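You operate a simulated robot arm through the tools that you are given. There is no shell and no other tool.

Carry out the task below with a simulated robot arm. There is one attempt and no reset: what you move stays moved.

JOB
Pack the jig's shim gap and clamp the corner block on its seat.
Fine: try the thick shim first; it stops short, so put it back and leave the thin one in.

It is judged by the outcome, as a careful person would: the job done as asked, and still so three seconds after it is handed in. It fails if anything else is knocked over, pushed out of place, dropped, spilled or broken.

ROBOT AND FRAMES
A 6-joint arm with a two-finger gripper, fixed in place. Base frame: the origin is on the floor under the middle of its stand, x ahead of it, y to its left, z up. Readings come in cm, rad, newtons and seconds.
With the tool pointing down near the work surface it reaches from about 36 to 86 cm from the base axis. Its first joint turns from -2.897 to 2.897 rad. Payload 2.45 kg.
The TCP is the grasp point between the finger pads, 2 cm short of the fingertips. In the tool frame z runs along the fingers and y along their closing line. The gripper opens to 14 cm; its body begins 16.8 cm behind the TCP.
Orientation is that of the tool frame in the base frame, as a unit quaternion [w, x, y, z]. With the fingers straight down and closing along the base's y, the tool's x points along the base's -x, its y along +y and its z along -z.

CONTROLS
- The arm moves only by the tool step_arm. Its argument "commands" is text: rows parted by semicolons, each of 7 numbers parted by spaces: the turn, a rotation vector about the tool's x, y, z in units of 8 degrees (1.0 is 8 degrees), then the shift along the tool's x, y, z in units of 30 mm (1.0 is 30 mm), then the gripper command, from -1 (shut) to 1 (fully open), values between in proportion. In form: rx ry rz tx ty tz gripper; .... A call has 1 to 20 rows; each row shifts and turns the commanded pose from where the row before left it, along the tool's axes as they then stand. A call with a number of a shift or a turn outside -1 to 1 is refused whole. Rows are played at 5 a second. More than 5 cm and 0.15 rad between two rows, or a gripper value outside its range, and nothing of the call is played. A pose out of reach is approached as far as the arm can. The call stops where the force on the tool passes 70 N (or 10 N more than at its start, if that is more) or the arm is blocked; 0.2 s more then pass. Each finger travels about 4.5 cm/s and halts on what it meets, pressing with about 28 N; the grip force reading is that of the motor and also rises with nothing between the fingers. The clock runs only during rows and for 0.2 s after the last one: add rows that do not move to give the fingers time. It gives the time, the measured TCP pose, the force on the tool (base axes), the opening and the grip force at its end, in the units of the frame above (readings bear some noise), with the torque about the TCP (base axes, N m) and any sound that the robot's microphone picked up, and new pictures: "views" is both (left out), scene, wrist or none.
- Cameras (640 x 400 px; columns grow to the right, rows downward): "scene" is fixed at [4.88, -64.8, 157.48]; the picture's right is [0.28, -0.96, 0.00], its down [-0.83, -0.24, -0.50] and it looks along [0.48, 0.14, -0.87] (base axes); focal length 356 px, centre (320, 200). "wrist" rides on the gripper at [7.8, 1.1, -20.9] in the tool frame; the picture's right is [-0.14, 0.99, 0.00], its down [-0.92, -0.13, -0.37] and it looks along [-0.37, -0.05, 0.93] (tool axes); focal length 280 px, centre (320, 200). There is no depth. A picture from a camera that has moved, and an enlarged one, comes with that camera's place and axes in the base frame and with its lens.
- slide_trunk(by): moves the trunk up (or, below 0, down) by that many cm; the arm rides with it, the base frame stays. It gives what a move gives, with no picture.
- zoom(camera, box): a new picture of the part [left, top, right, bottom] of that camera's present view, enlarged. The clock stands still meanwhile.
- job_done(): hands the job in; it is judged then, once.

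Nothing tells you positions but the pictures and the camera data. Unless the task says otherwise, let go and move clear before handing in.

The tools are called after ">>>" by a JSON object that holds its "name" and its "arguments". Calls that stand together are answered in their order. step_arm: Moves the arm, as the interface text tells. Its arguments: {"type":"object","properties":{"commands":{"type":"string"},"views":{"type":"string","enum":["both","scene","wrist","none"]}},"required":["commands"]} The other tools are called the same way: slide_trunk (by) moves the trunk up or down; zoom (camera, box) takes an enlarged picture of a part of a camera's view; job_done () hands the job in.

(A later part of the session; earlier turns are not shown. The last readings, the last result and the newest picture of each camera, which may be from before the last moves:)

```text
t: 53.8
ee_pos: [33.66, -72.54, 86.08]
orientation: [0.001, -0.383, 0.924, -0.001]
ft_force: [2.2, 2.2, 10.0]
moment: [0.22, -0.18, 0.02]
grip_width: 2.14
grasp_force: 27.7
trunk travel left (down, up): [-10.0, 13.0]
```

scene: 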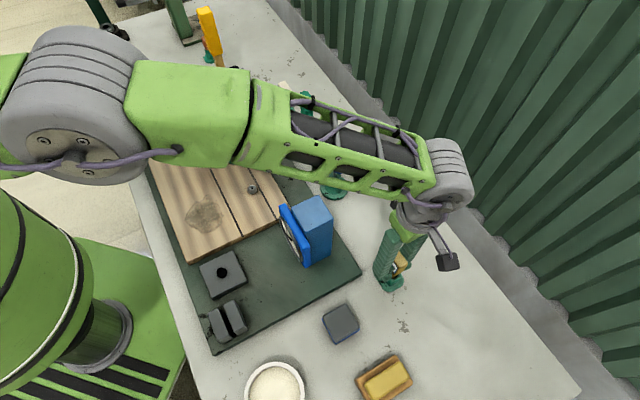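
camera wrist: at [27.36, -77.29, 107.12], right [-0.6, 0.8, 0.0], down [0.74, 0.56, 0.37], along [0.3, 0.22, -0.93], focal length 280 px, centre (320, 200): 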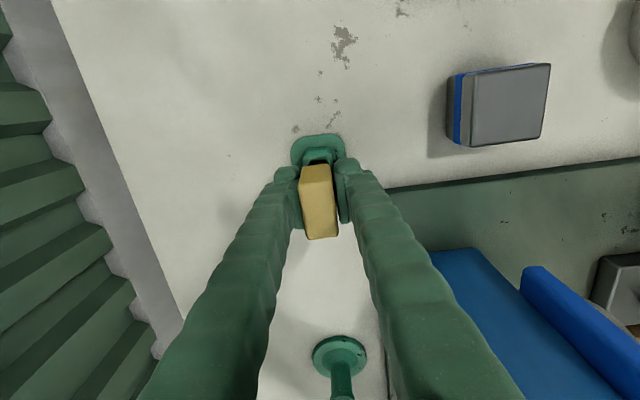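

Contact at 10 N: it is seated. Opening the fingers.

>>> {"name": "step_arm", "arguments": {"commands": "0 0 0 0 0 0 -0.5; 0 0 0 0 0 0 -0.3; 0 0 0 0 0 0 -0.14; 0 0 0 0 0 0 -0.14; 0 0 0 0 0 0 -0.14", "views": "both"}}

>>> {"name": "zoom", "arguments": {"camera": "wrist", "box": [270, 120, 370, 250]}}

>>> {"name": "zoom", "arguments": {"camera": "scene", "box": [360, 230, 430, 300]}}

```text
t: 55.0
ee_pos: [33.59, -72.45, 85.93]
orientation: [0.002, -0.383, 0.924, 0.0]
ft_force: [0.1, -0.4, 0.0]
moment: [-0.01, -0.02, 0.01]
grip_width: 6.02
grasp_force: 0.1
trunk travel left (down, up): [-10.0, 13.0]
camera wrist: at [27.32, -77.29, 106.76], right [-0.6, 0.8, 0.0], down [0.74, 0.56, 0.37], along [0.3, 0.22, -0.93], focal length 280 px, centre (320, 200)
```

scene: 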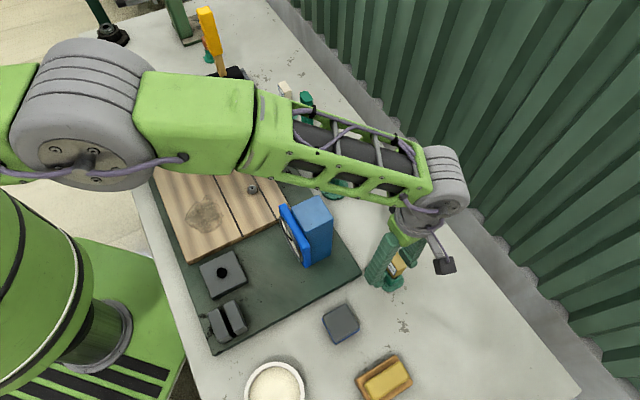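
wrist: 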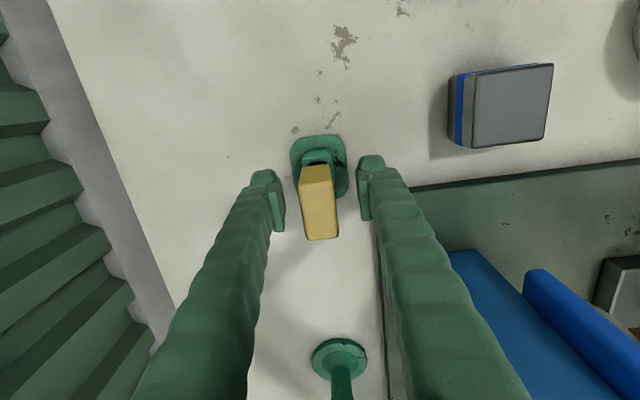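

```text
3.08 times, centred on (320, 185) of wrist
camera zoom: at [27.32, -77.29, 106.76], right [-0.6, 0.8, 0.0], down [0.74, 0.56, 0.37], along [0.3, 0.22, -0.93], focal length 863 px, centre (320, 246)
```

zoom: 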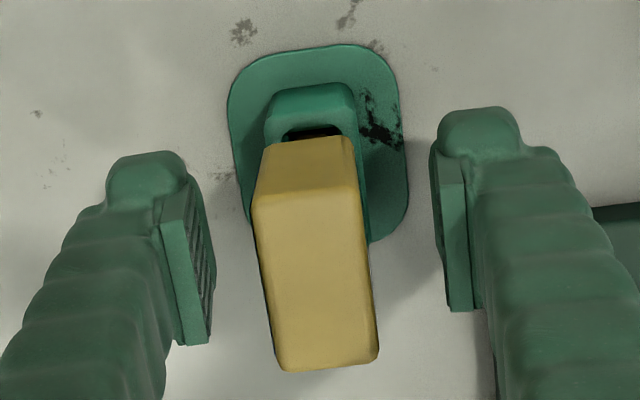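

```text
5.71 times, centred on (395, 265) of scene
camera zoom: at [4.88, -64.8, 157.48], right [0.28, -0.96, 0.0], down [-0.83, -0.24, -0.5], along [0.48, 0.14, -0.87], focal length 2033 px, centre (-109, -171)
```

zoom: 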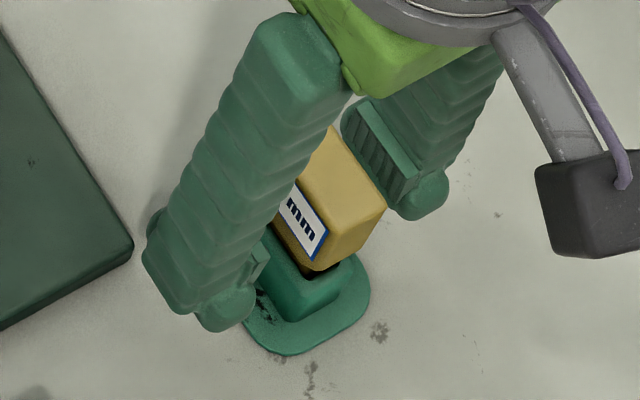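

The thick shim is back upright in its stand exactly as before. I'll rise clear and travel high over the tool stands to the 5 mm shim.

>>> {"name": "step_arm", "arguments": {"commands": "0 0 0 0 0 -0.5 -0.14; 0 0 0 0 0 -1 -0.14; 0 0 0 0 0 -1 -0.14; 0 0 0 0 0 -1 -0.14; 0 0 0 0 0 -1 -0.14; 0 0 0 0 0 -1 -0.14; 0 0 0 0 0 -1 -0.14; 0 0 0 0 0 -1 -0.14; 0 0 0 0 0 -1 -0.14; 0 0 0 0 0 -0.5 -0.14; 0 0 0 0 0 0 -0.14", "views": "none"}}

>>> {"name": "step_arm", "arguments": {"commands": "0 0 0 -0.951 -0.028 0 -0.14; 0 0 0 -0.951 -0.028 0 -0.14; 0 0 0 -0.951 -0.028 0 -0.14; 0 0 0 -0.951 -0.028 0 -0.14; 0 0 0 -0.951 -0.028 0 -0.14; 0 0 0 -0.951 -0.028 0 -0.14; 0 0 0 -0.951 -0.028 0 -0.14; 0 0 0 -0.951 -0.028 0 -0.14; 0 0 0 -0.951 -0.028 0 -0.14; 0 0 0 -0.951 -0.028 0 -0.14; 0 0 0 -0.951 -0.028 0 -0.14; 0 0 0 -0.951 -0.028 0 -0.14; 0 0 0 -0.951 -0.028 0 -0.14; 0 0 0 -0.951 -0.028 0 -0.14; 0 0 0 -0.951 -0.028 0 -0.14; 0 0 0 -0.951 -0.028 0 -0.14; 0 0 0 -0.951 -0.028 0 -0.14; 0 0 0 0 0 0 -0.14"}}

```text
t: 57.4
ee_pos: [33.76, -72.58, 112.92]
orientation: [0.002, -0.383, 0.924, 0.0]
ft_force: [0.2, 0.2, 0.3]
moment: [0.02, -0.02, 0.0]
grip_width: 6.03
grasp_force: 0.0
trunk travel left (down, up): [-10.0, 13.0]
```

```text
t: 61.2
ee_pos: [68.73, -39.25, 112.9]
orientation: [0.001, -0.383, 0.924, 0.0]
ft_force: [-0.4, -0.3, 0.3]
moment: [0.01, 0.03, 0.02]
grip_width: 6.0
grasp_force: 0.1
trunk travel left (down, up): [-10.0, 13.0]
camera wrist: at [62.48, -44.04, 133.72], right [-0.6, 0.8, 0.0], down [0.74, 0.56, 0.37], along [0.3, 0.22, -0.93], focal length 280 px, centre (320, 200)
```

scene: 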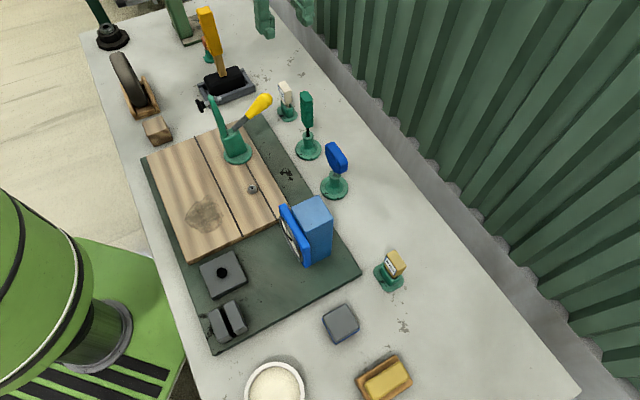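
wrist: 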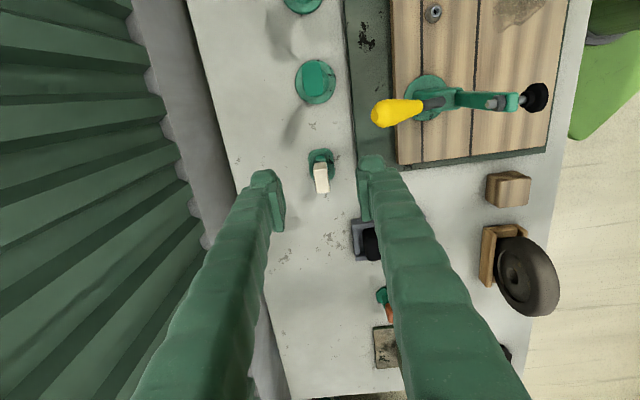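

The 5 mm shim shows between the fingers, with a clear top view of the clamp. I'll zoom in on both.

>>> {"name": "zoom", "arguments": {"camera": "wrist", "box": [280, 130, 360, 210]}}

>>> {"name": "zoom", "arguments": {"camera": "wrist", "box": [360, 40, 580, 240]}}

>>> {"name": "zoom", "arguments": {"camera": "scene", "box": [255, 65, 325, 135]}}

```text
5.00 times, centred on (320, 170) of wrist
camera zoom: at [62.48, -44.04, 133.72], right [-0.6, 0.8, 0.0], down [0.74, 0.56, 0.37], along [0.3, 0.22, -0.93], focal length 1402 px, centre (320, 350)
```

zoom: 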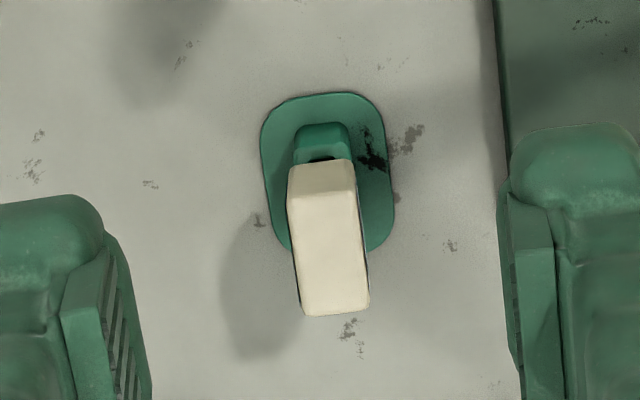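

```text
2.00 times, centred on (470, 140) of wrist
camera zoom: at [62.48, -44.04, 133.72], right [-0.6, 0.8, 0.0], down [0.74, 0.56, 0.37], along [0.3, 0.22, -0.93], focal length 561 px, centre (20, 320)
```

zoom: 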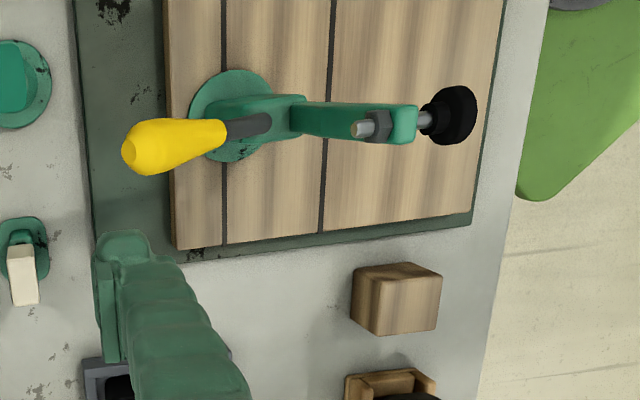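

```text
5.71 times, centred on (290, 100) of scene
camera zoom: at [4.88, -64.8, 157.48], right [0.28, -0.96, 0.0], down [-0.83, -0.24, -0.5], along [0.48, 0.14, -0.87], focal length 2033 px, centre (491, 771)
```

zoom: 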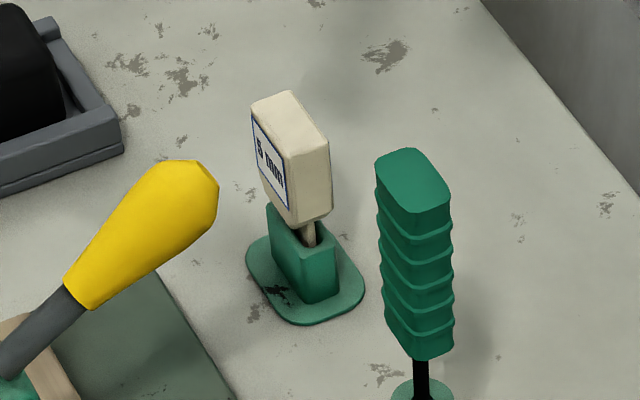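

The thin shim's handle top is near (73.9, −34.9, 89.2). I'll centre on it and come down partway.

>>> {"name": "step_arm", "arguments": {"commands": "0 0 0 -0.56 -0.0525 0.3 -0.14; 0 0 0 -0.56 -0.0525 0.6 -0.14; 0 0 0 -0.56 -0.0525 0.8 -0.14; 0 0 0 -0.56 -0.0525 0.9 -0.14; 0 0 0 0 0 0.9 -0.14; 0 0 0 0 0 0.5 -0.14; 0 0 0 0 0 0 -0.14"}}

>>> {"name": "zoom", "arguments": {"camera": "wrist", "box": [280, 120, 360, 200]}}

```text
t: 62.8
ee_pos: [74.03, -35.15, 101.07]
orientation: [0.001, -0.383, 0.924, 0.0]
ft_force: [0.1, -1.0, 0.1]
moment: [-0.02, 0.0, -0.01]
grip_width: 6.0
grasp_force: 0.0
trunk travel left (down, up): [-10.0, 13.0]
camera wrist: at [67.7, -39.87, 121.84], right [-0.6, 0.8, 0.0], down [0.74, 0.56, 0.37], along [0.3, 0.22, -0.93], focal length 280 px, centre (320, 200)
```

scene: 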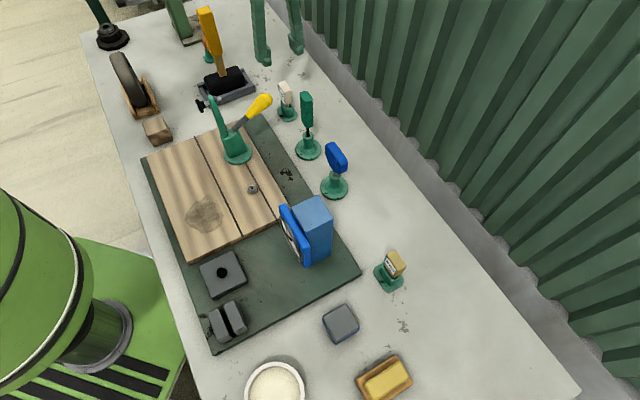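
wrist: 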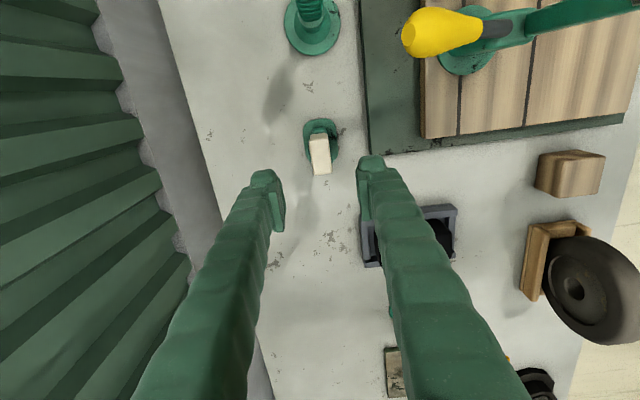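

```text
5.00 times, centred on (320, 160) of wrist
camera zoom: at [67.7, -39.87, 121.84], right [-0.6, 0.8, 0.0], down [0.74, 0.56, 0.37], along [0.3, 0.22, -0.93], focal length 1402 px, centre (320, 400)
```

zoom: 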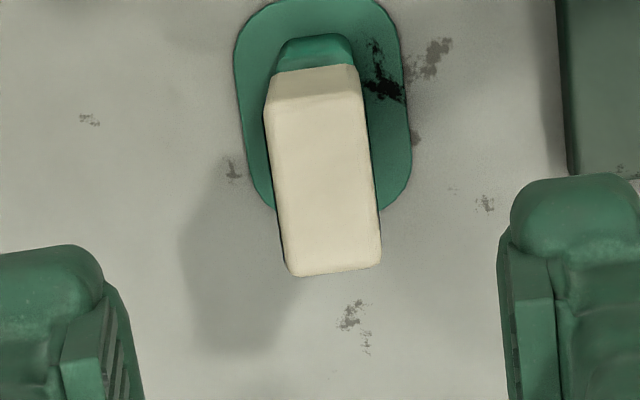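

Well centred. Descending to z≈87.8 around the handle.

>>> {"name": "step_arm", "arguments": {"commands": "0 0 0 0 0.035 0.9 -0.14; 0 0 0 0 0 0.9 -0.14; 0 0 0 0 0 0.9 -0.14; 0 0 0 0 0 0.9 -0.14; 0 0 0 0 0 0.8 -0.14; 0 0 0 0 0 0 -0.14"}}

```text
t: 64.2
ee_pos: [73.93, -34.6, 87.55]
orientation: [0.001, -0.382, 0.924, 0.0]
ft_force: [-0.8, -1.0, 0.3]
moment: [-0.01, 0.02, 0.03]
grip_width: 6.0
grasp_force: 0.1
trunk travel left (down, up): [-10.0, 13.0]
camera wrist: at [67.61, -39.54, 108.48], right [-0.6, 0.8, 0.0], down [0.74, 0.56, 0.37], along [0.3, 0.22, -0.93], focal length 280 px, centre (320, 200)
```

scene: 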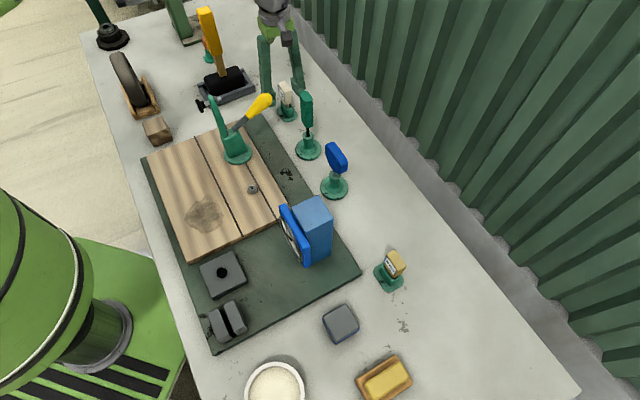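
wrist: 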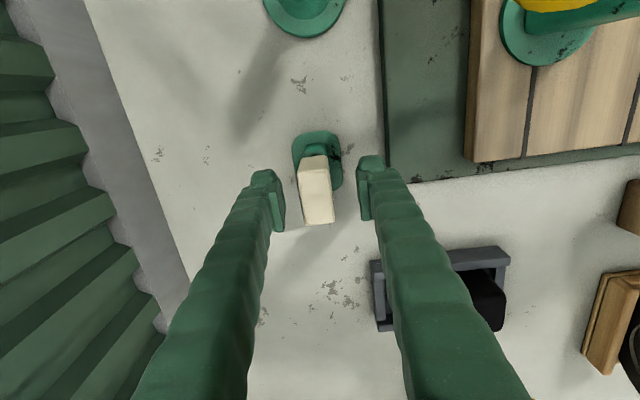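

The handle sits ~4 mm off centre, so I'll shift to it, then close.

>>> {"name": "step_arm", "arguments": {"commands": "0 0 0 0.12 -0.11 0 -0.14; 0 0 0 0 0 0 -0.14; 0 0 0 0 0 0 -0.3; 0 0 0 0 0 0 -1; 0 0 0 0 0 0 -1; 0 0 0 0 0 0 -1; 0 0 0 0 0 0 -1; 0 0 0 0 0 0 -1", "views": "wrist"}}

```text
t: 66.0
ee_pos: [73.98, -35.29, 87.7]
orientation: [0.0, -0.383, 0.924, 0.0]
ft_force: [-0.7, 1.0, 1.1]
moment: [-0.02, 0.02, 0.0]
grip_width: 2.16
grasp_force: 27.7
trunk travel left (down, up): [-10.0, 13.0]
camera wrist: at [67.63, -39.99, 108.56], right [-0.6, 0.8, 0.0], down [0.74, 0.56, 0.37], along [0.3, 0.22, -0.93], focal length 280 px, centre (320, 200)
```

wrist: 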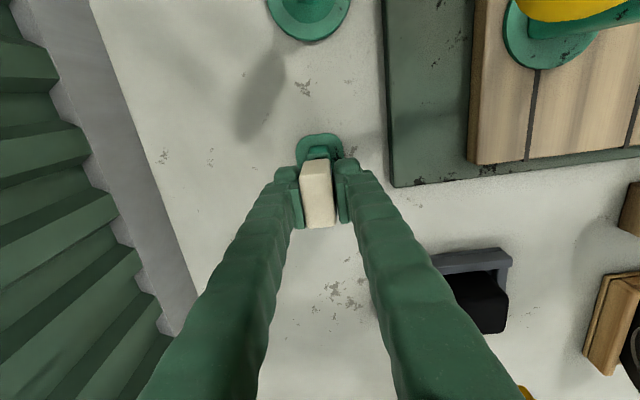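

Gripped at 2.16 cm. Lifting slowly, then well above everything.

>>> {"name": "step_arm", "arguments": {"commands": "0 0 0 0 0 -0.3 -1; 0 0 0 0 0 -0.3 -1; 0 0 0 0 0 -0.5 -1; 0 0 0 0 0 -0.9 -1; 0 0 0 0 0 -1 -1; 0 0 0 0 0 -1 -1; 0 0 0 0 0 -1 -1; 0 0 0 0 0 -1 -1; 0 0 0 0 0 -1 -1; 0 0 0 0 0 -1 -1; 0 0 0 0 0 -1 -1; 0 0 0 0 0 -1 -1; 0 0 0 0 0 0 -1"}}

>>> {"name": "zoom", "arguments": {"camera": "wrist", "box": [280, 120, 360, 240]}}

```text
t: 68.8
ee_pos: [73.85, -35.33, 117.88]
orientation: [0.001, -0.383, 0.924, -0.001]
ft_force: [-0.3, 0.3, -0.8]
moment: [0.02, 0.01, -0.02]
grip_width: 2.17
grasp_force: 27.9
trunk travel left (down, up): [-10.0, 13.0]
camera wrist: at [67.5, -40.09, 138.75], right [-0.6, 0.8, 0.0], down [0.74, 0.56, 0.37], along [0.3, 0.22, -0.93], focal length 280 px, centre (320, 200)
```

scene: 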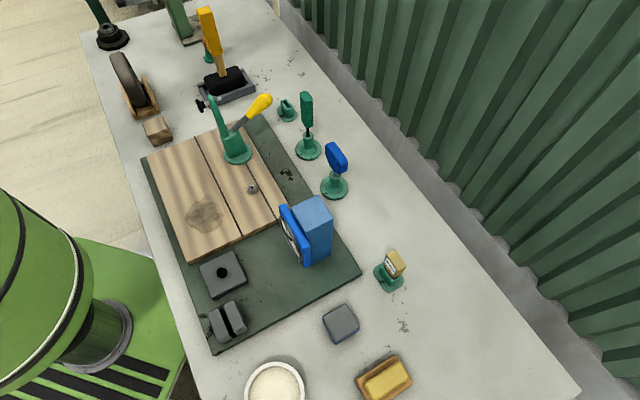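
wrist: 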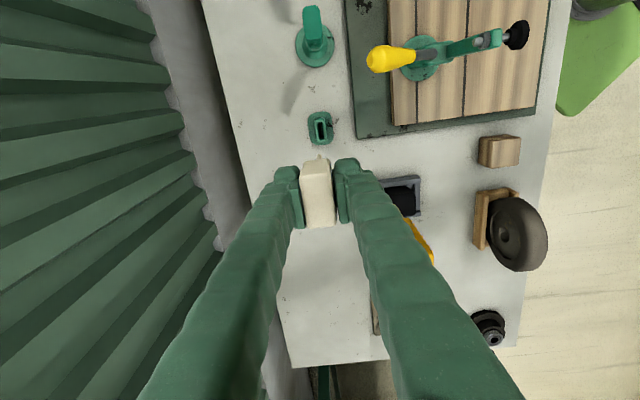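

```text
3.33 times, centred on (320, 180) of wrist
camera zoom: at [67.5, -40.09, 138.75], right [-0.6, 0.8, 0.0], down [0.74, 0.56, 0.37], along [0.3, 0.22, -0.93], focal length 935 px, centre (320, 267)
```

zoom: 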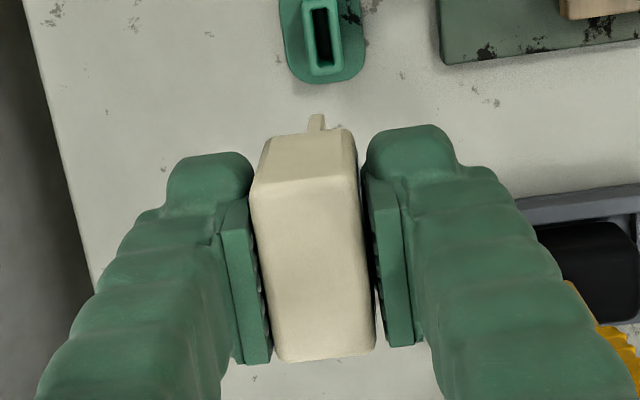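

The thin shim is free, its blade about half as thick. Carrying it high across to the slot.

>>> {"name": "step_arm", "arguments": {"commands": "0 0 0 0.806 0.613 0 -1; 0 0 0 0.806 0.613 0 -1; 0 0 0 0.806 0.613 0 -1; 0 0 0 0.806 0.613 0 -1; 0 0 0 0.806 0.613 0 -1; 0 0 0 0.806 0.613 0 -1; 0 0 0 0.806 0.613 0 -1; 0 0 0 0.806 0.613 0 -1; 0 0 0 0.806 0.613 0 -1; 0 0 0 0.806 0.613 0 -1; 0 0 0 0.806 0.613 0 -1; 0 0 0 0.806 0.613 0 -1; 0 0 0 0.806 0.613 0 -1; 0 0 0 0.806 0.613 0 -1; 0 0 0 0.806 0.613 0 -1; 0 0 0 0.806 0.613 0 -1; 0 0 0 0.806 0.613 0 -1; 0 0 0 0.806 0.613 0 -1; 0 0 0 0.806 0.613 0 -1; 0 0 0 0.806 0.613 0 -1", "views": "none"}}

>>> {"name": "step_arm", "arguments": {"commands": "0 0 0 0 0 0.6 -1; 0 0 0 0 0 1 -1; 0 0 0 0 0 1 -1; 0 0 0 0 0 1 -1; 0 0 0 0 0 1 -1; 0 0 0 0 0 1 -1; 0 0 0 0 0 0.5 -1; 0 0 0 0 0 0 -1"}}

>>> {"name": "zoom", "arguments": {"camera": "wrist", "box": [280, 110, 360, 170]}}

```text
t: 73.0
ee_pos: [13.56, -43.42, 117.67]
orientation: [0.001, -0.382, 0.924, 0.0]
ft_force: [1.1, -0.3, -0.6]
moment: [0.01, -0.03, 0.01]
grip_width: 2.17
grasp_force: 28.0
trunk travel left (down, up): [-10.0, 13.0]
```

```text
t: 74.8
ee_pos: [13.64, -43.62, 99.36]
orientation: [0.001, -0.383, 0.924, -0.001]
ft_force: [0.1, 0.0, -1.4]
moment: [-0.01, -0.03, -0.02]
grip_width: 2.18
grasp_force: 27.8
trunk travel left (down, up): [-10.0, 13.0]
camera wrist: at [7.37, -48.36, 120.21], right [-0.6, 0.8, 0.0], down [0.74, 0.56, 0.37], along [0.3, 0.22, -0.93], focal length 280 px, centre (320, 200)
```

scene: 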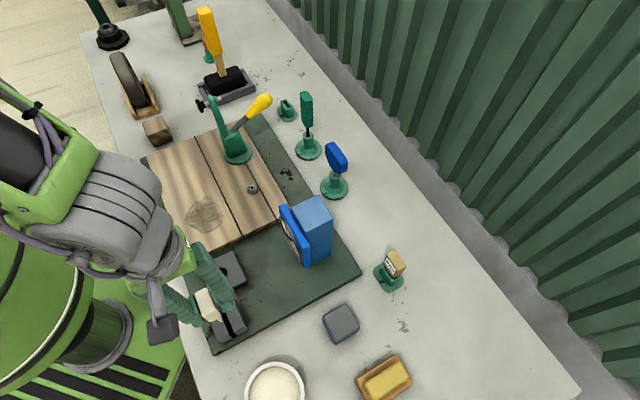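
wrist: 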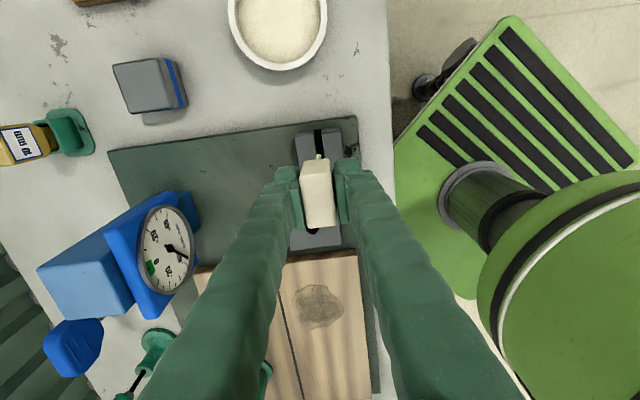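

```text
6.67 times, centred on (320, 140) of wrist
camera zoom: at [7.37, -48.36, 120.21], right [-0.6, 0.8, 0.0], down [0.74, 0.56, 0.37], along [0.3, 0.22, -0.93], focal length 1869 px, centre (320, 600)
```

zoom: 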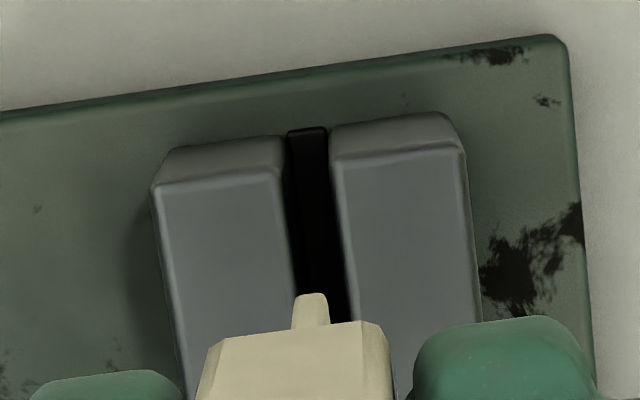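

The thin blade lines up with the gap to within half a millimetre. I'll shift slightly along it and lower toward the mouth.

>>> {"name": "step_arm", "arguments": {"commands": "0 0 0 -0.083 0.01 0.4 -1; 0 0 0 0 0 0.5 -1; 0 0 0 0 0 0.5 -1; 0 0 0 0 0 0.4 -1; 0 0 0 0 0 0 -1", "views": "wrist"}}

>>> {"name": "zoom", "arguments": {"camera": "wrist", "box": [280, 110, 360, 170]}}

>>> {"name": "zoom", "arguments": {"camera": "scene", "box": [190, 280, 260, 350]}}

```text
t: 76.0
ee_pos: [13.81, -43.21, 94.08]
orientation: [0.0, -0.382, 0.924, -0.001]
ft_force: [0.1, 0.7, -0.7]
moment: [0.0, 0.0, 0.0]
grip_width: 2.17
grasp_force: 28.0
trunk travel left (down, up): [-10.0, 13.0]
camera wrist: at [7.45, -48.17, 114.9], right [-0.6, 0.8, 0.0], down [0.74, 0.56, 0.37], along [0.3, 0.22, -0.93], focal length 280 px, centre (320, 200)
```

wrist: 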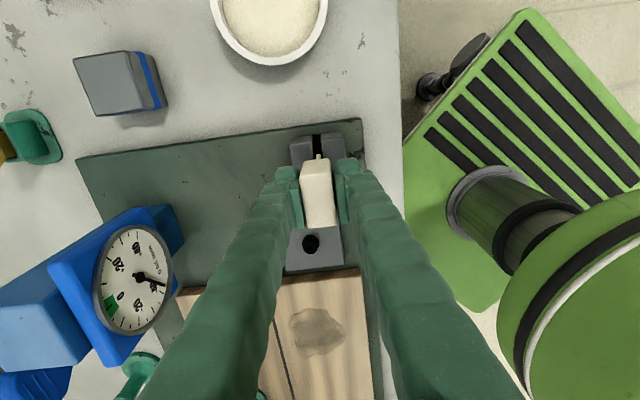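

```text
6.67 times, centred on (320, 140) of wrist
camera zoom: at [7.45, -48.17, 114.9], right [-0.6, 0.8, 0.0], down [0.74, 0.56, 0.37], along [0.3, 0.22, -0.93], focal length 1869 px, centre (320, 600)
```

zoom: 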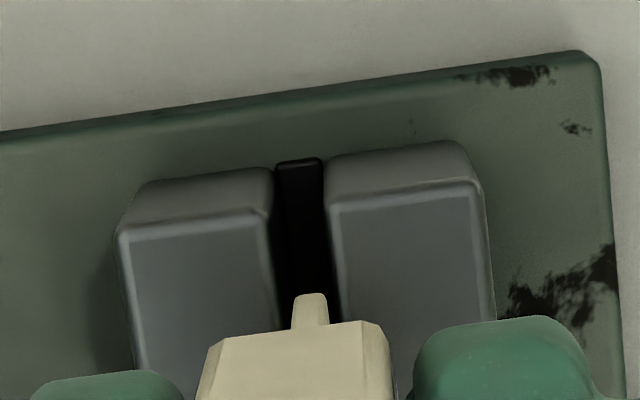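

```text
5.71 times, centred on (225, 315) of scene
camera zoom: at [4.88, -64.8, 157.48], right [0.28, -0.96, 0.0], down [-0.83, -0.24, -0.5], along [0.48, 0.14, -0.87], focal length 2033 px, centre (863, -457)
```

zoom: 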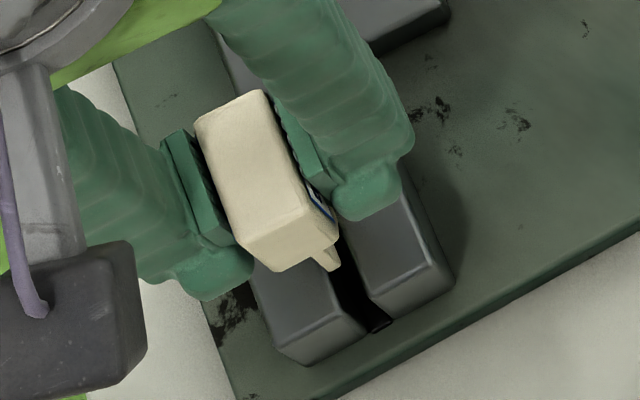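

Still aligned within a fraction of a millimetre. Lowering into the gap step by step.

>>> {"name": "step_arm", "arguments": {"commands": "0 0 0 0 0 0.15 -1; 0 0 0 0 0 0.15 -1; 0 0 0 0 0 0.15 -1; 0 0 0 0 0 0 -1", "views": "none"}}

>>> {"name": "step_arm", "arguments": {"commands": "0 0 0 0 0 0.1 -1; 0 0 0 0 0 0.1 -1; 0 0 0 0 0 0 -1", "views": "wrist"}}

>>> {"name": "zoom", "arguments": {"camera": "wrist", "box": [280, 110, 360, 170]}}

```text
t: 77.0
ee_pos: [13.86, -43.33, 92.63]
orientation: [0.001, -0.383, 0.924, 0.001]
ft_force: [0.6, 0.1, -0.5]
moment: [-0.03, 0.01, -0.02]
grip_width: 2.17
grasp_force: 27.9
trunk travel left (down, up): [-10.0, 13.0]
```

```text
t: 77.8
ee_pos: [13.79, -43.32, 92.02]
orientation: [0.001, -0.382, 0.924, -0.001]
ft_force: [-0.2, 0.3, -0.2]
moment: [0.03, -0.03, -0.05]
grip_width: 2.15
grasp_force: 28.3
trunk travel left (down, up): [-10.0, 13.0]
camera wrist: at [7.59, -48.1, 112.87], right [-0.6, 0.8, 0.0], down [0.74, 0.56, 0.37], along [0.3, 0.22, -0.93], focal length 280 px, centre (320, 200)
```

wrist: 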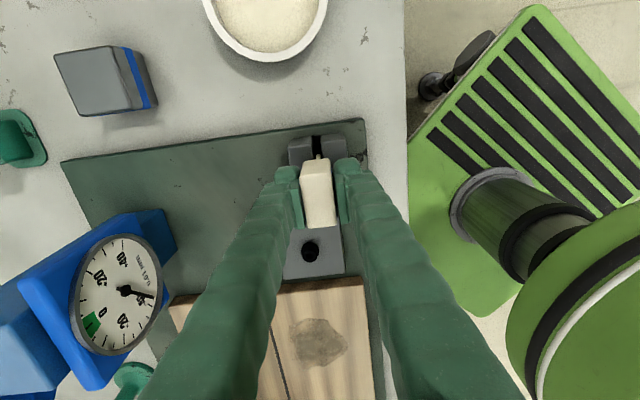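

```text
6.67 times, centred on (320, 140) of wrist
camera zoom: at [7.59, -48.1, 112.87], right [-0.6, 0.8, 0.0], down [0.74, 0.56, 0.37], along [0.3, 0.22, -0.93], focal length 1869 px, centre (320, 600)
```

zoom: 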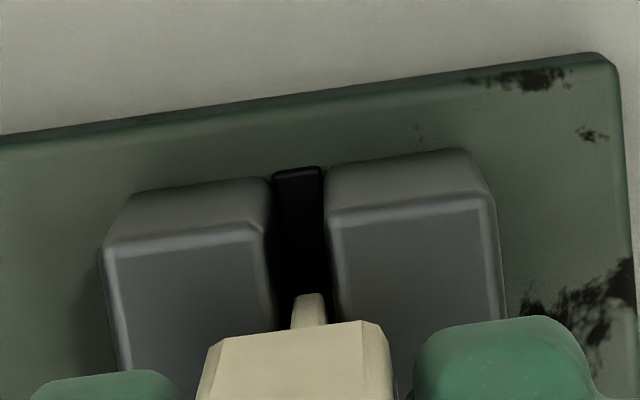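

No contact where the thick one stopped, so the thin blade is entering. Continuing down.

>>> {"name": "step_arm", "arguments": {"commands": "0 0 0 0 -0.012 0.1 -1; 0 0 0 0 0 0.1 -1; 0 0 0 0 0 0.1 -1; 0 0 0 0 0 0 -1", "views": "none"}}

>>> {"name": "step_arm", "arguments": {"commands": "0 0 0 0 0 0.1 -1; 0 0 0 0 0 0.1 -1; 0 0 0 0 0 0.1 -1; 0 0 0 0 0 0 -1", "views": "wrist"}}

>>> {"name": "zoom", "arguments": {"camera": "wrist", "box": [280, 110, 360, 170]}}

>>> {"name": "zoom", "arguments": {"camera": "scene", "box": [190, 280, 260, 350]}}

```text
t: 78.8
ee_pos: [13.89, -43.35, 91.14]
orientation: [0.002, -0.383, 0.924, 0.0]
ft_force: [-0.1, 0.0, -0.9]
moment: [-0.01, 0.01, 0.0]
grip_width: 2.15
grasp_force: 27.8
trunk travel left (down, up): [-10.0, 13.0]
```

```text
t: 79.8
ee_pos: [13.97, -43.34, 90.2]
orientation: [0.001, -0.382, 0.924, 0.0]
ft_force: [-0.7, -0.5, -0.4]
moment: [-0.02, 0.0, 0.0]
grip_width: 2.17
grasp_force: 27.6
trunk travel left (down, up): [-10.0, 13.0]
camera wrist: at [7.63, -48.13, 111.12], right [-0.6, 0.8, 0.0], down [0.74, 0.56, 0.37], along [0.3, 0.22, -0.93], focal length 280 px, centre (320, 200)
```

wrist: 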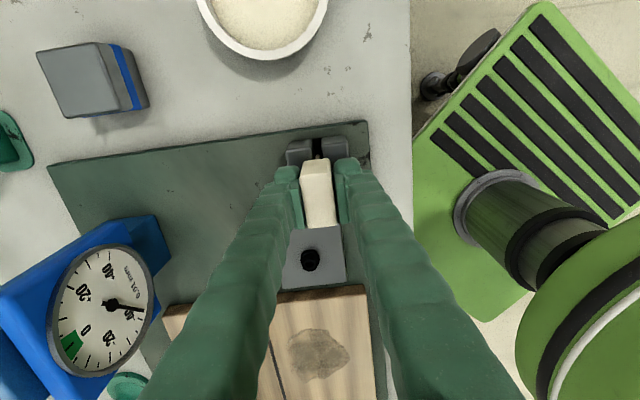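

```text
6.67 times, centred on (320, 140) of wrist
camera zoom: at [7.63, -48.13, 111.12], right [-0.6, 0.8, 0.0], down [0.74, 0.56, 0.37], along [0.3, 0.22, -0.93], focal length 1869 px, centre (320, 600)
```

zoom: 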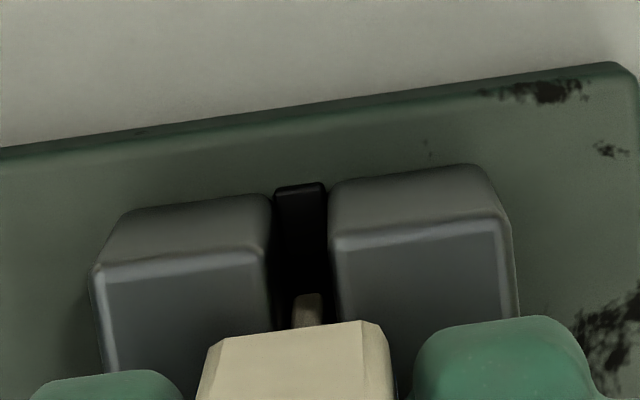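

```text
5.71 times, centred on (225, 315) of scene
camera zoom: at [4.88, -64.8, 157.48], right [0.28, -0.96, 0.0], down [-0.83, -0.24, -0.5], along [0.48, 0.14, -0.87], focal length 2033 px, centre (863, -457)
```

zoom: 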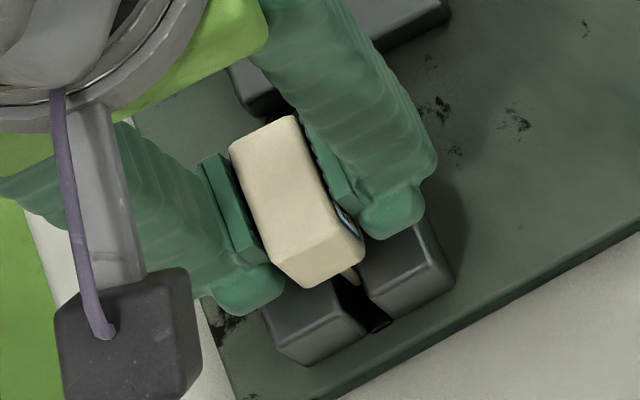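

The blade is well inside the gap. A centimetre or so more until the handle seats on the jaws.

>>> {"name": "step_arm", "arguments": {"commands": "0 0 0 0 0 0.1 -1; 0 0 0 0 0 0.1 -1; 0 0 0 0 0 0 -1", "views": "none"}}

>>> {"name": "step_arm", "arguments": {"commands": "0 0 0 0 0 0.07 -1; 0 0 0 0 0 0.07 -1; 0 0 0 0 0 0 -1", "views": "none"}}

```text
t: 80.6
ee_pos: [13.88, -43.29, 89.58]
orientation: [0.002, -0.382, 0.924, -0.001]
ft_force: [0.5, 0.2, -0.7]
moment: [-0.02, -0.02, 0.05]
grip_width: 2.15
grasp_force: 28.4
trunk travel left (down, up): [-10.0, 13.0]
```

```text
t: 81.4
ee_pos: [13.94, -43.3, 89.46]
orientation: [0.0, -0.382, 0.924, -0.002]
ft_force: [2.5, 2.2, 23.2]
moment: [0.1, -0.12, -0.03]
grip_width: 2.19
grasp_force: 27.8
trunk travel left (down, up): [-10.0, 13.0]
```

>>> {"name": "step_arm", "arguments": {"commands": "0 0 0 0 0 0 -1", "views": "both"}}

>>> {"name": "zoom", "arguments": {"camera": "wrist", "box": [280, 110, 360, 170]}}

>>> {"name": "zoom", "arguments": {"camera": "scene", "box": [190, 280, 260, 350]}}

>>> {"name": "zoom", "arguments": {"camera": "wrist", "box": [30, 200, 170, 390]}}

```text
t: 81.8
ee_pos: [13.83, -43.26, 89.35]
orientation: [0.001, -0.382, 0.924, -0.002]
ft_force: [1.4, 1.1, 23.3]
moment: [0.05, 0.0, -0.01]
grip_width: 2.18
grasp_force: 28.1
trunk travel left (down, up): [-10.0, 13.0]
camera wrist: at [7.57, -48.08, 110.21], right [-0.6, 0.8, 0.0], down [0.74, 0.56, 0.37], along [0.3, 0.22, -0.93], focal length 280 px, centre (320, 200)
```

scene: 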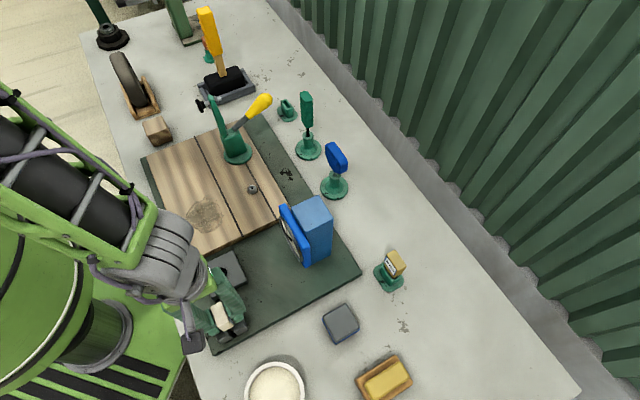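
wrist: 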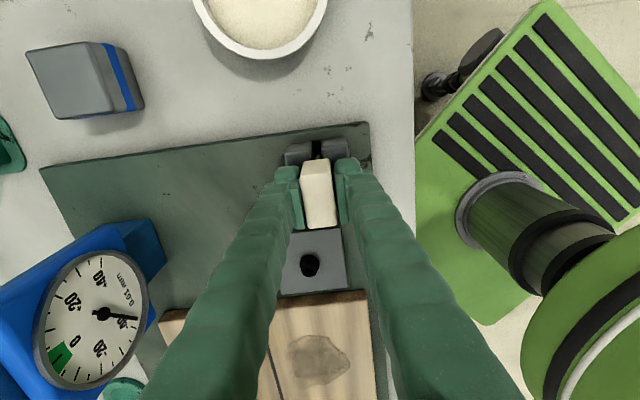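

```text
6.67 times, centred on (320, 140) of wrist
camera zoom: at [7.57, -48.08, 110.21], right [-0.6, 0.8, 0.0], down [0.74, 0.56, 0.37], along [0.3, 0.22, -0.93], focal length 1869 px, centre (320, 600)
```

zoom: 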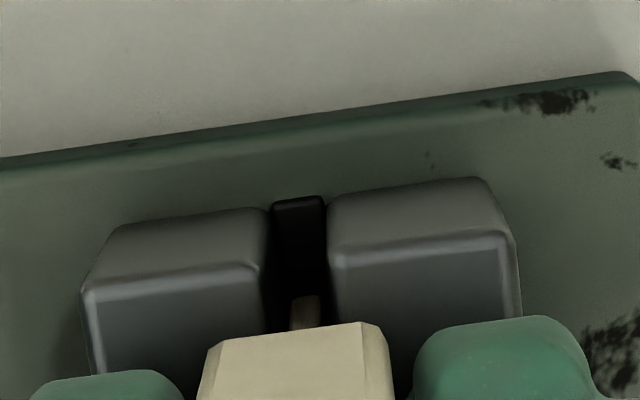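

```text
5.71 times, centred on (225, 315) of scene
camera zoom: at [4.88, -64.8, 157.48], right [0.28, -0.96, 0.0], down [-0.83, -0.24, -0.5], along [0.48, 0.14, -0.87], focal length 2033 px, centre (863, -457)
```

zoom: 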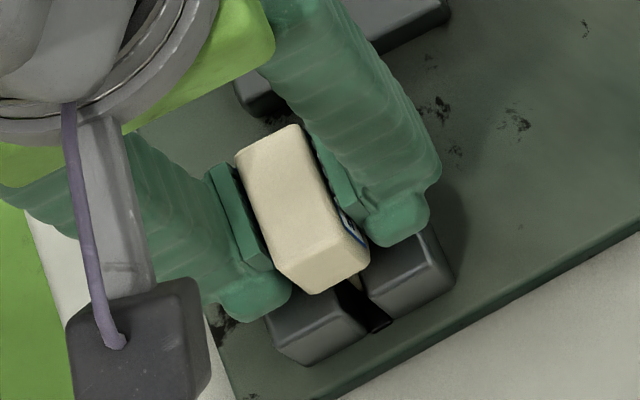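

```text
2.11 times, centred on (100, 295) of wrist
camera zoom: at [7.57, -48.08, 110.21], right [-0.6, 0.8, 0.0], down [0.74, 0.56, 0.37], along [0.3, 0.22, -0.93], focal length 590 px, centre (783, 0)
```

zoom: 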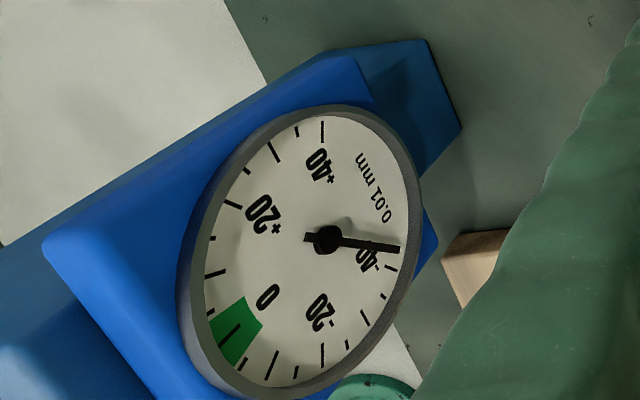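

The thin shim has bottomed with its handle on the jaws (23 N, z as predicted). Releasing it and checking.

>>> {"name": "step_arm", "arguments": {"commands": "0 0 0 0 0 -0.03 -1; 0 0 0 0 0 0 -0.5; 0 0 0 0 0 0 -0.3; 0 0 0 0 0 0 -0.14; 0 0 0 0 0 0 -0.14; 0 0 0 0 0 0 -0.14", "views": "both"}}

>>> {"name": "zoom", "arguments": {"camera": "wrist", "box": [270, 110, 370, 250]}}

>>> {"name": "zoom", "arguments": {"camera": "scene", "box": [190, 280, 260, 350]}}

```text
t: 83.2
ee_pos: [13.8, -43.42, 89.41]
orientation: [0.002, -0.383, 0.924, 0.0]
ft_force: [0.0, 0.7, 0.0]
moment: [-0.02, 0.0, -0.02]
grip_width: 6.04
grasp_force: 0.1
trunk travel left (down, up): [-10.0, 13.0]
camera wrist: at [7.58, -48.14, 110.23], right [-0.6, 0.8, 0.0], down [0.74, 0.56, 0.37], along [0.3, 0.22, -0.93], focal length 280 px, centre (320, 200)
```

scene: 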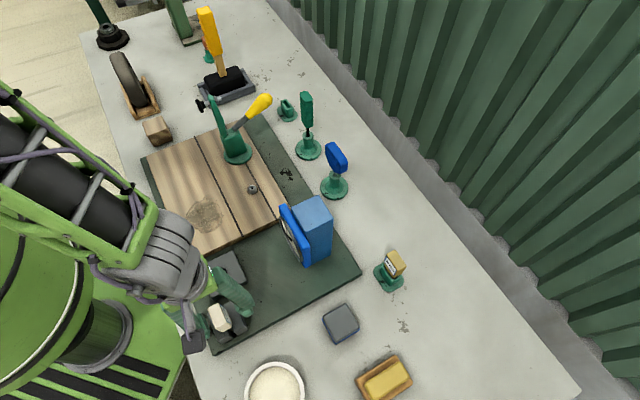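
wrist: 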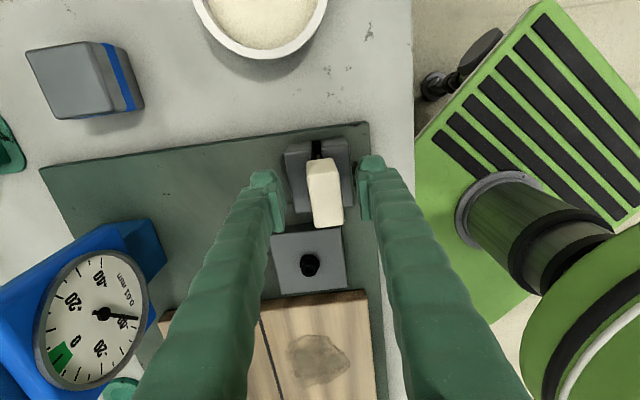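

```text
2.86 times, centred on (320, 180) of wrist
camera zoom: at [7.58, -48.14, 110.23], right [-0.6, 0.8, 0.0], down [0.74, 0.56, 0.37], along [0.3, 0.22, -0.93], focal length 801 px, centre (320, 257)
```

zoom: 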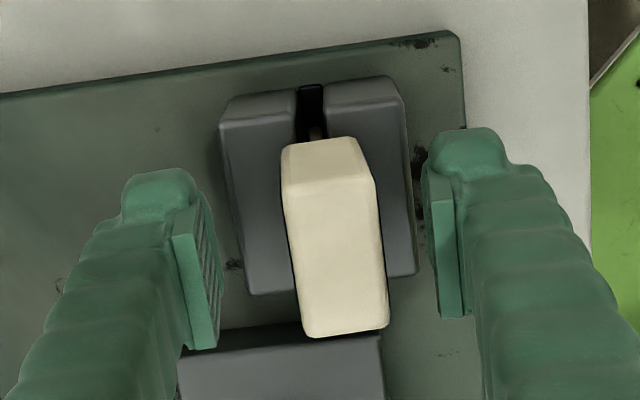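

```text
5.71 times, centred on (225, 315) of scene
camera zoom: at [4.88, -64.8, 157.48], right [0.28, -0.96, 0.0], down [-0.83, -0.24, -0.5], along [0.48, 0.14, -0.87], focal length 2033 px, centre (863, -457)
```

zoom: 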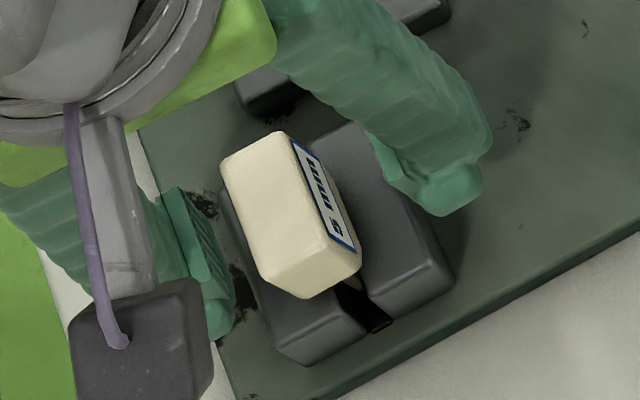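

The thin shim is in the gap but leans a few degrees, so the blade may have bottomed before the handle met the jaws. I'll rise and look from lower angles.

>>> {"name": "step_arm", "arguments": {"commands": "0 0 0 0 0 -0.4 -0.14; 0 0 0 0 0 -0.8 -0.14; 0 0 0 0 0 -0.8 -0.14; 0 0 0 0.5 0 0 -0.14; 0 0 0 0.8 0 0 -0.14; 0 0 0 0.8 0 0 -0.14; 0 0 0 0 0 0 -0.14", "views": "both"}}

>>> {"name": "zoom", "arguments": {"camera": "scene", "box": [190, 280, 260, 350]}}

>>> {"name": "zoom", "arguments": {"camera": "wrist", "box": [270, 130, 370, 250]}}

```text
t: 84.8
ee_pos: [9.38, -47.69, 95.32]
orientation: [0.001, -0.382, 0.924, -0.001]
ft_force: [-0.6, -0.7, -0.3]
moment: [0.02, 0.0, 0.04]
grip_width: 6.04
grasp_force: 0.0
trunk travel left (down, up): [-10.0, 13.0]
camera wrist: at [3.11, -52.59, 116.15], right [-0.6, 0.8, 0.0], down [0.74, 0.56, 0.37], along [0.3, 0.22, -0.93], focal length 280 px, centre (320, 200)
```

scene: 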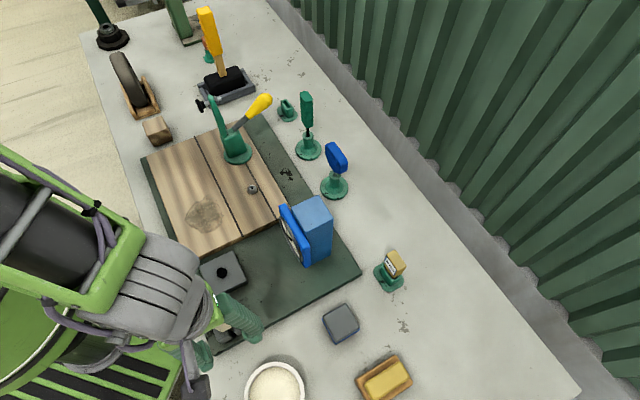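
wrist: 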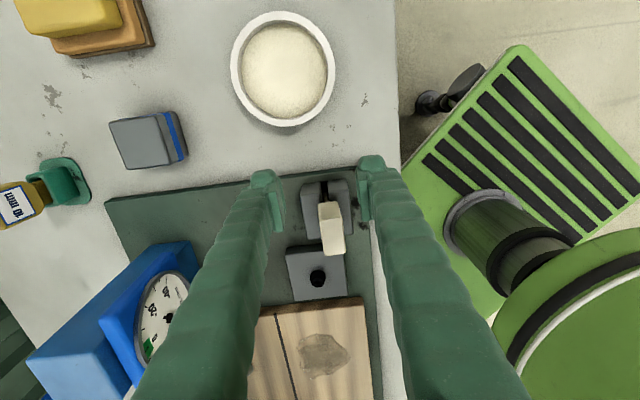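

```text
5.71 times, centred on (225, 315) of scene
camera zoom: at [4.88, -64.8, 157.48], right [0.28, -0.96, 0.0], down [-0.83, -0.24, -0.5], along [0.48, 0.14, -0.87], focal length 2033 px, centre (863, -457)
```

zoom: 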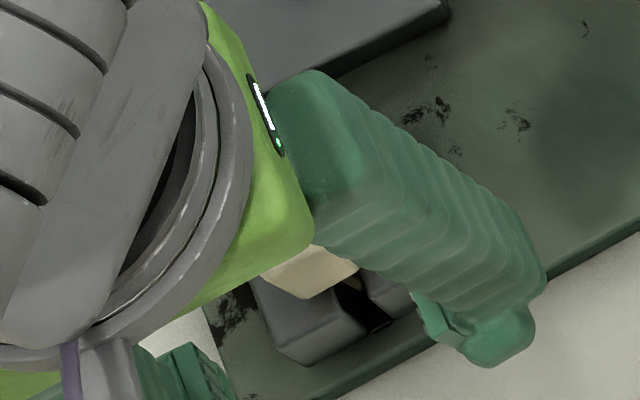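

```text
3.33 times, centred on (320, 190) of wrist
camera zoom: at [3.11, -52.59, 116.15], right [-0.6, 0.8, 0.0], down [0.74, 0.56, 0.37], along [0.3, 0.22, -0.93], focal length 935 px, centre (320, 233)
```

zoom: 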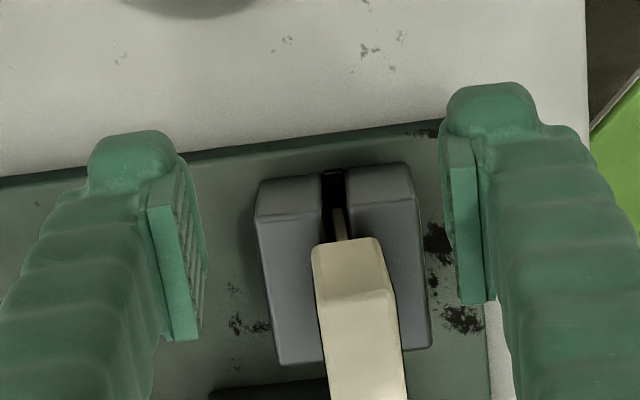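

The thin shim is fully bottomed and merely leans within the clearance, so that part is done. Next I want a side view of the clamp to find where its pad will land, so I'll move in low, looking along the jig.

>>> {"name": "step_arm", "arguments": {"commands": "0 0 0 0 0 -1 -0.14; 0 0 0 0 0 -1 -0.14; 0 0 0 -0.927 -0.388 0 -0.14; 0 0 0 -0.927 -0.388 0 -0.14; 0 0 0 -0.927 -0.388 0 -0.14; 0 0 0 -0.927 -0.388 0 -0.14; 0 0 0 -0.927 -0.388 0 -0.14; 0 0 0 -0.927 -0.388 0 -0.14; 0 0 0 -0.927 -0.388 0 -0.14; 0 0 0 -0.927 -0.388 0 -0.14; 0 0 0 -0.927 -0.388 0 -0.14; 0 0 0 -0.927 -0.388 0 1; 0 -1 0 0 0 0 1; 0 -1 0 0 0 0 1; 0 -1 0 0 0 0 1; 0 -1 0 0 0 0 1; 0 -1 0 0 0 0 1; 0 -1 0 0 0 0 1; 0 0 0 0 0 0 1"}}

```text
t: 88.8
ee_pos: [37.24, -36.34, 101.28]
orientation: [0.378, -0.35, 0.843, 0.155]
ft_force: [-0.5, 0.7, -0.3]
moment: [0.05, 0.0, 0.01]
grip_width: 14.0
grasp_force: 0.1
trunk travel left (down, up): [-10.0, 13.0]
camera wrist: at [21.82, -50.31, 109.49], right [-0.64, 0.77, 0.1], down [0.33, 0.15, 0.93], along [0.7, 0.63, -0.35], focal length 280 px, centre (320, 200)
```

scene: 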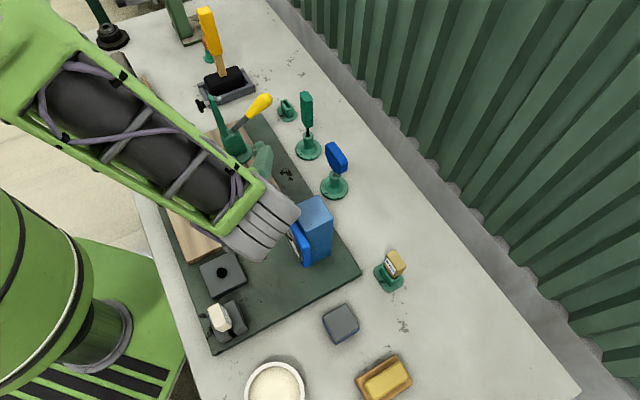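
wrist: 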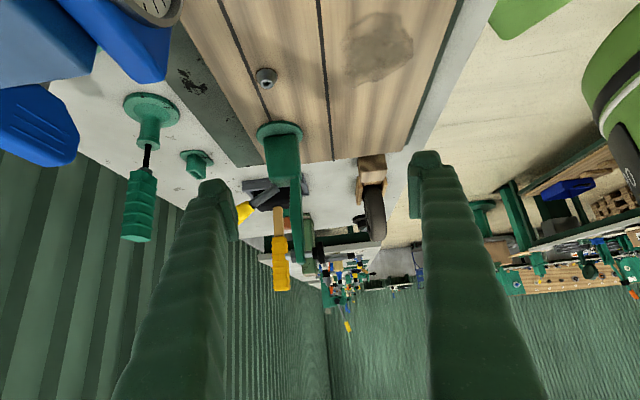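

>>> {"name": "zoom", "arguments": {"camera": "wrist", "box": [220, 100, 420, 280]}}

>>> {"name": "zoom", "arguments": {"camera": "wrist", "box": [245, 110, 345, 280]}}

>>> {"name": "zoom", "arguments": {"camera": "scene", "box": [195, 285, 255, 345]}}

```text
2.22 times, centred on (320, 190) of wrist
camera zoom: at [21.82, -50.31, 109.49], right [-0.64, 0.77, 0.1], down [0.33, 0.15, 0.93], along [0.7, 0.63, -0.35], focal length 623 px, centre (320, 222)
```

zoom: 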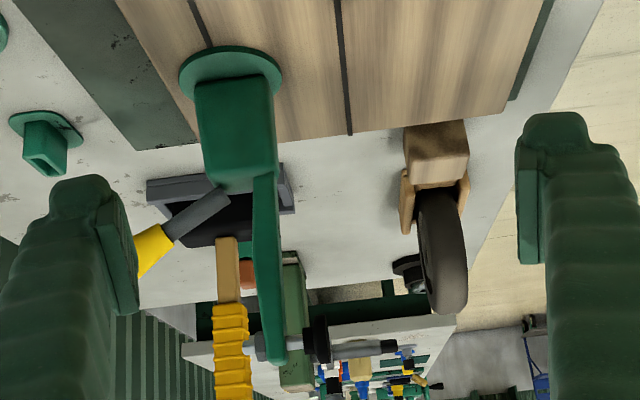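

```text
2.35 times, centred on (295, 195) of wrist
camera zoom: at [21.82, -50.31, 109.49], right [-0.64, 0.77, 0.1], down [0.33, 0.15, 0.93], along [0.7, 0.63, -0.35], focal length 660 px, centre (379, 212)
```

zoom: 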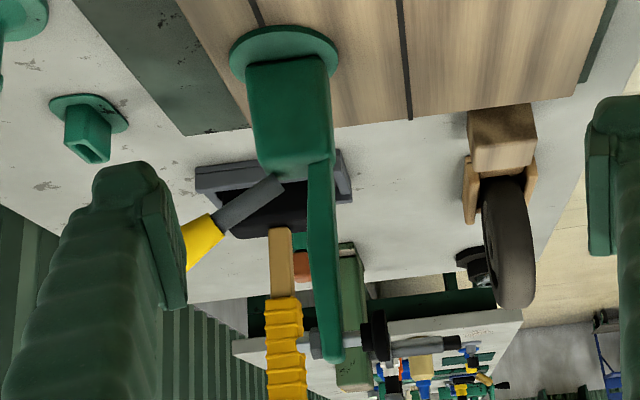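

```text
6.67 times, centred on (225, 315) of scene
camera zoom: at [4.88, -64.8, 157.48], right [0.28, -0.96, 0.0], down [-0.83, -0.24, -0.5], along [0.48, 0.14, -0.87], focal length 2372 px, centre (953, -567)
```

zoom: 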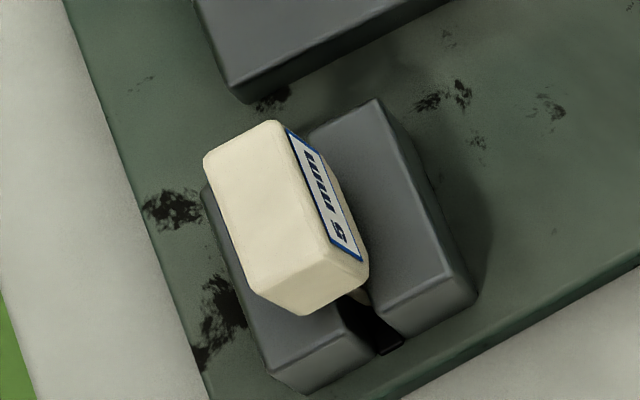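

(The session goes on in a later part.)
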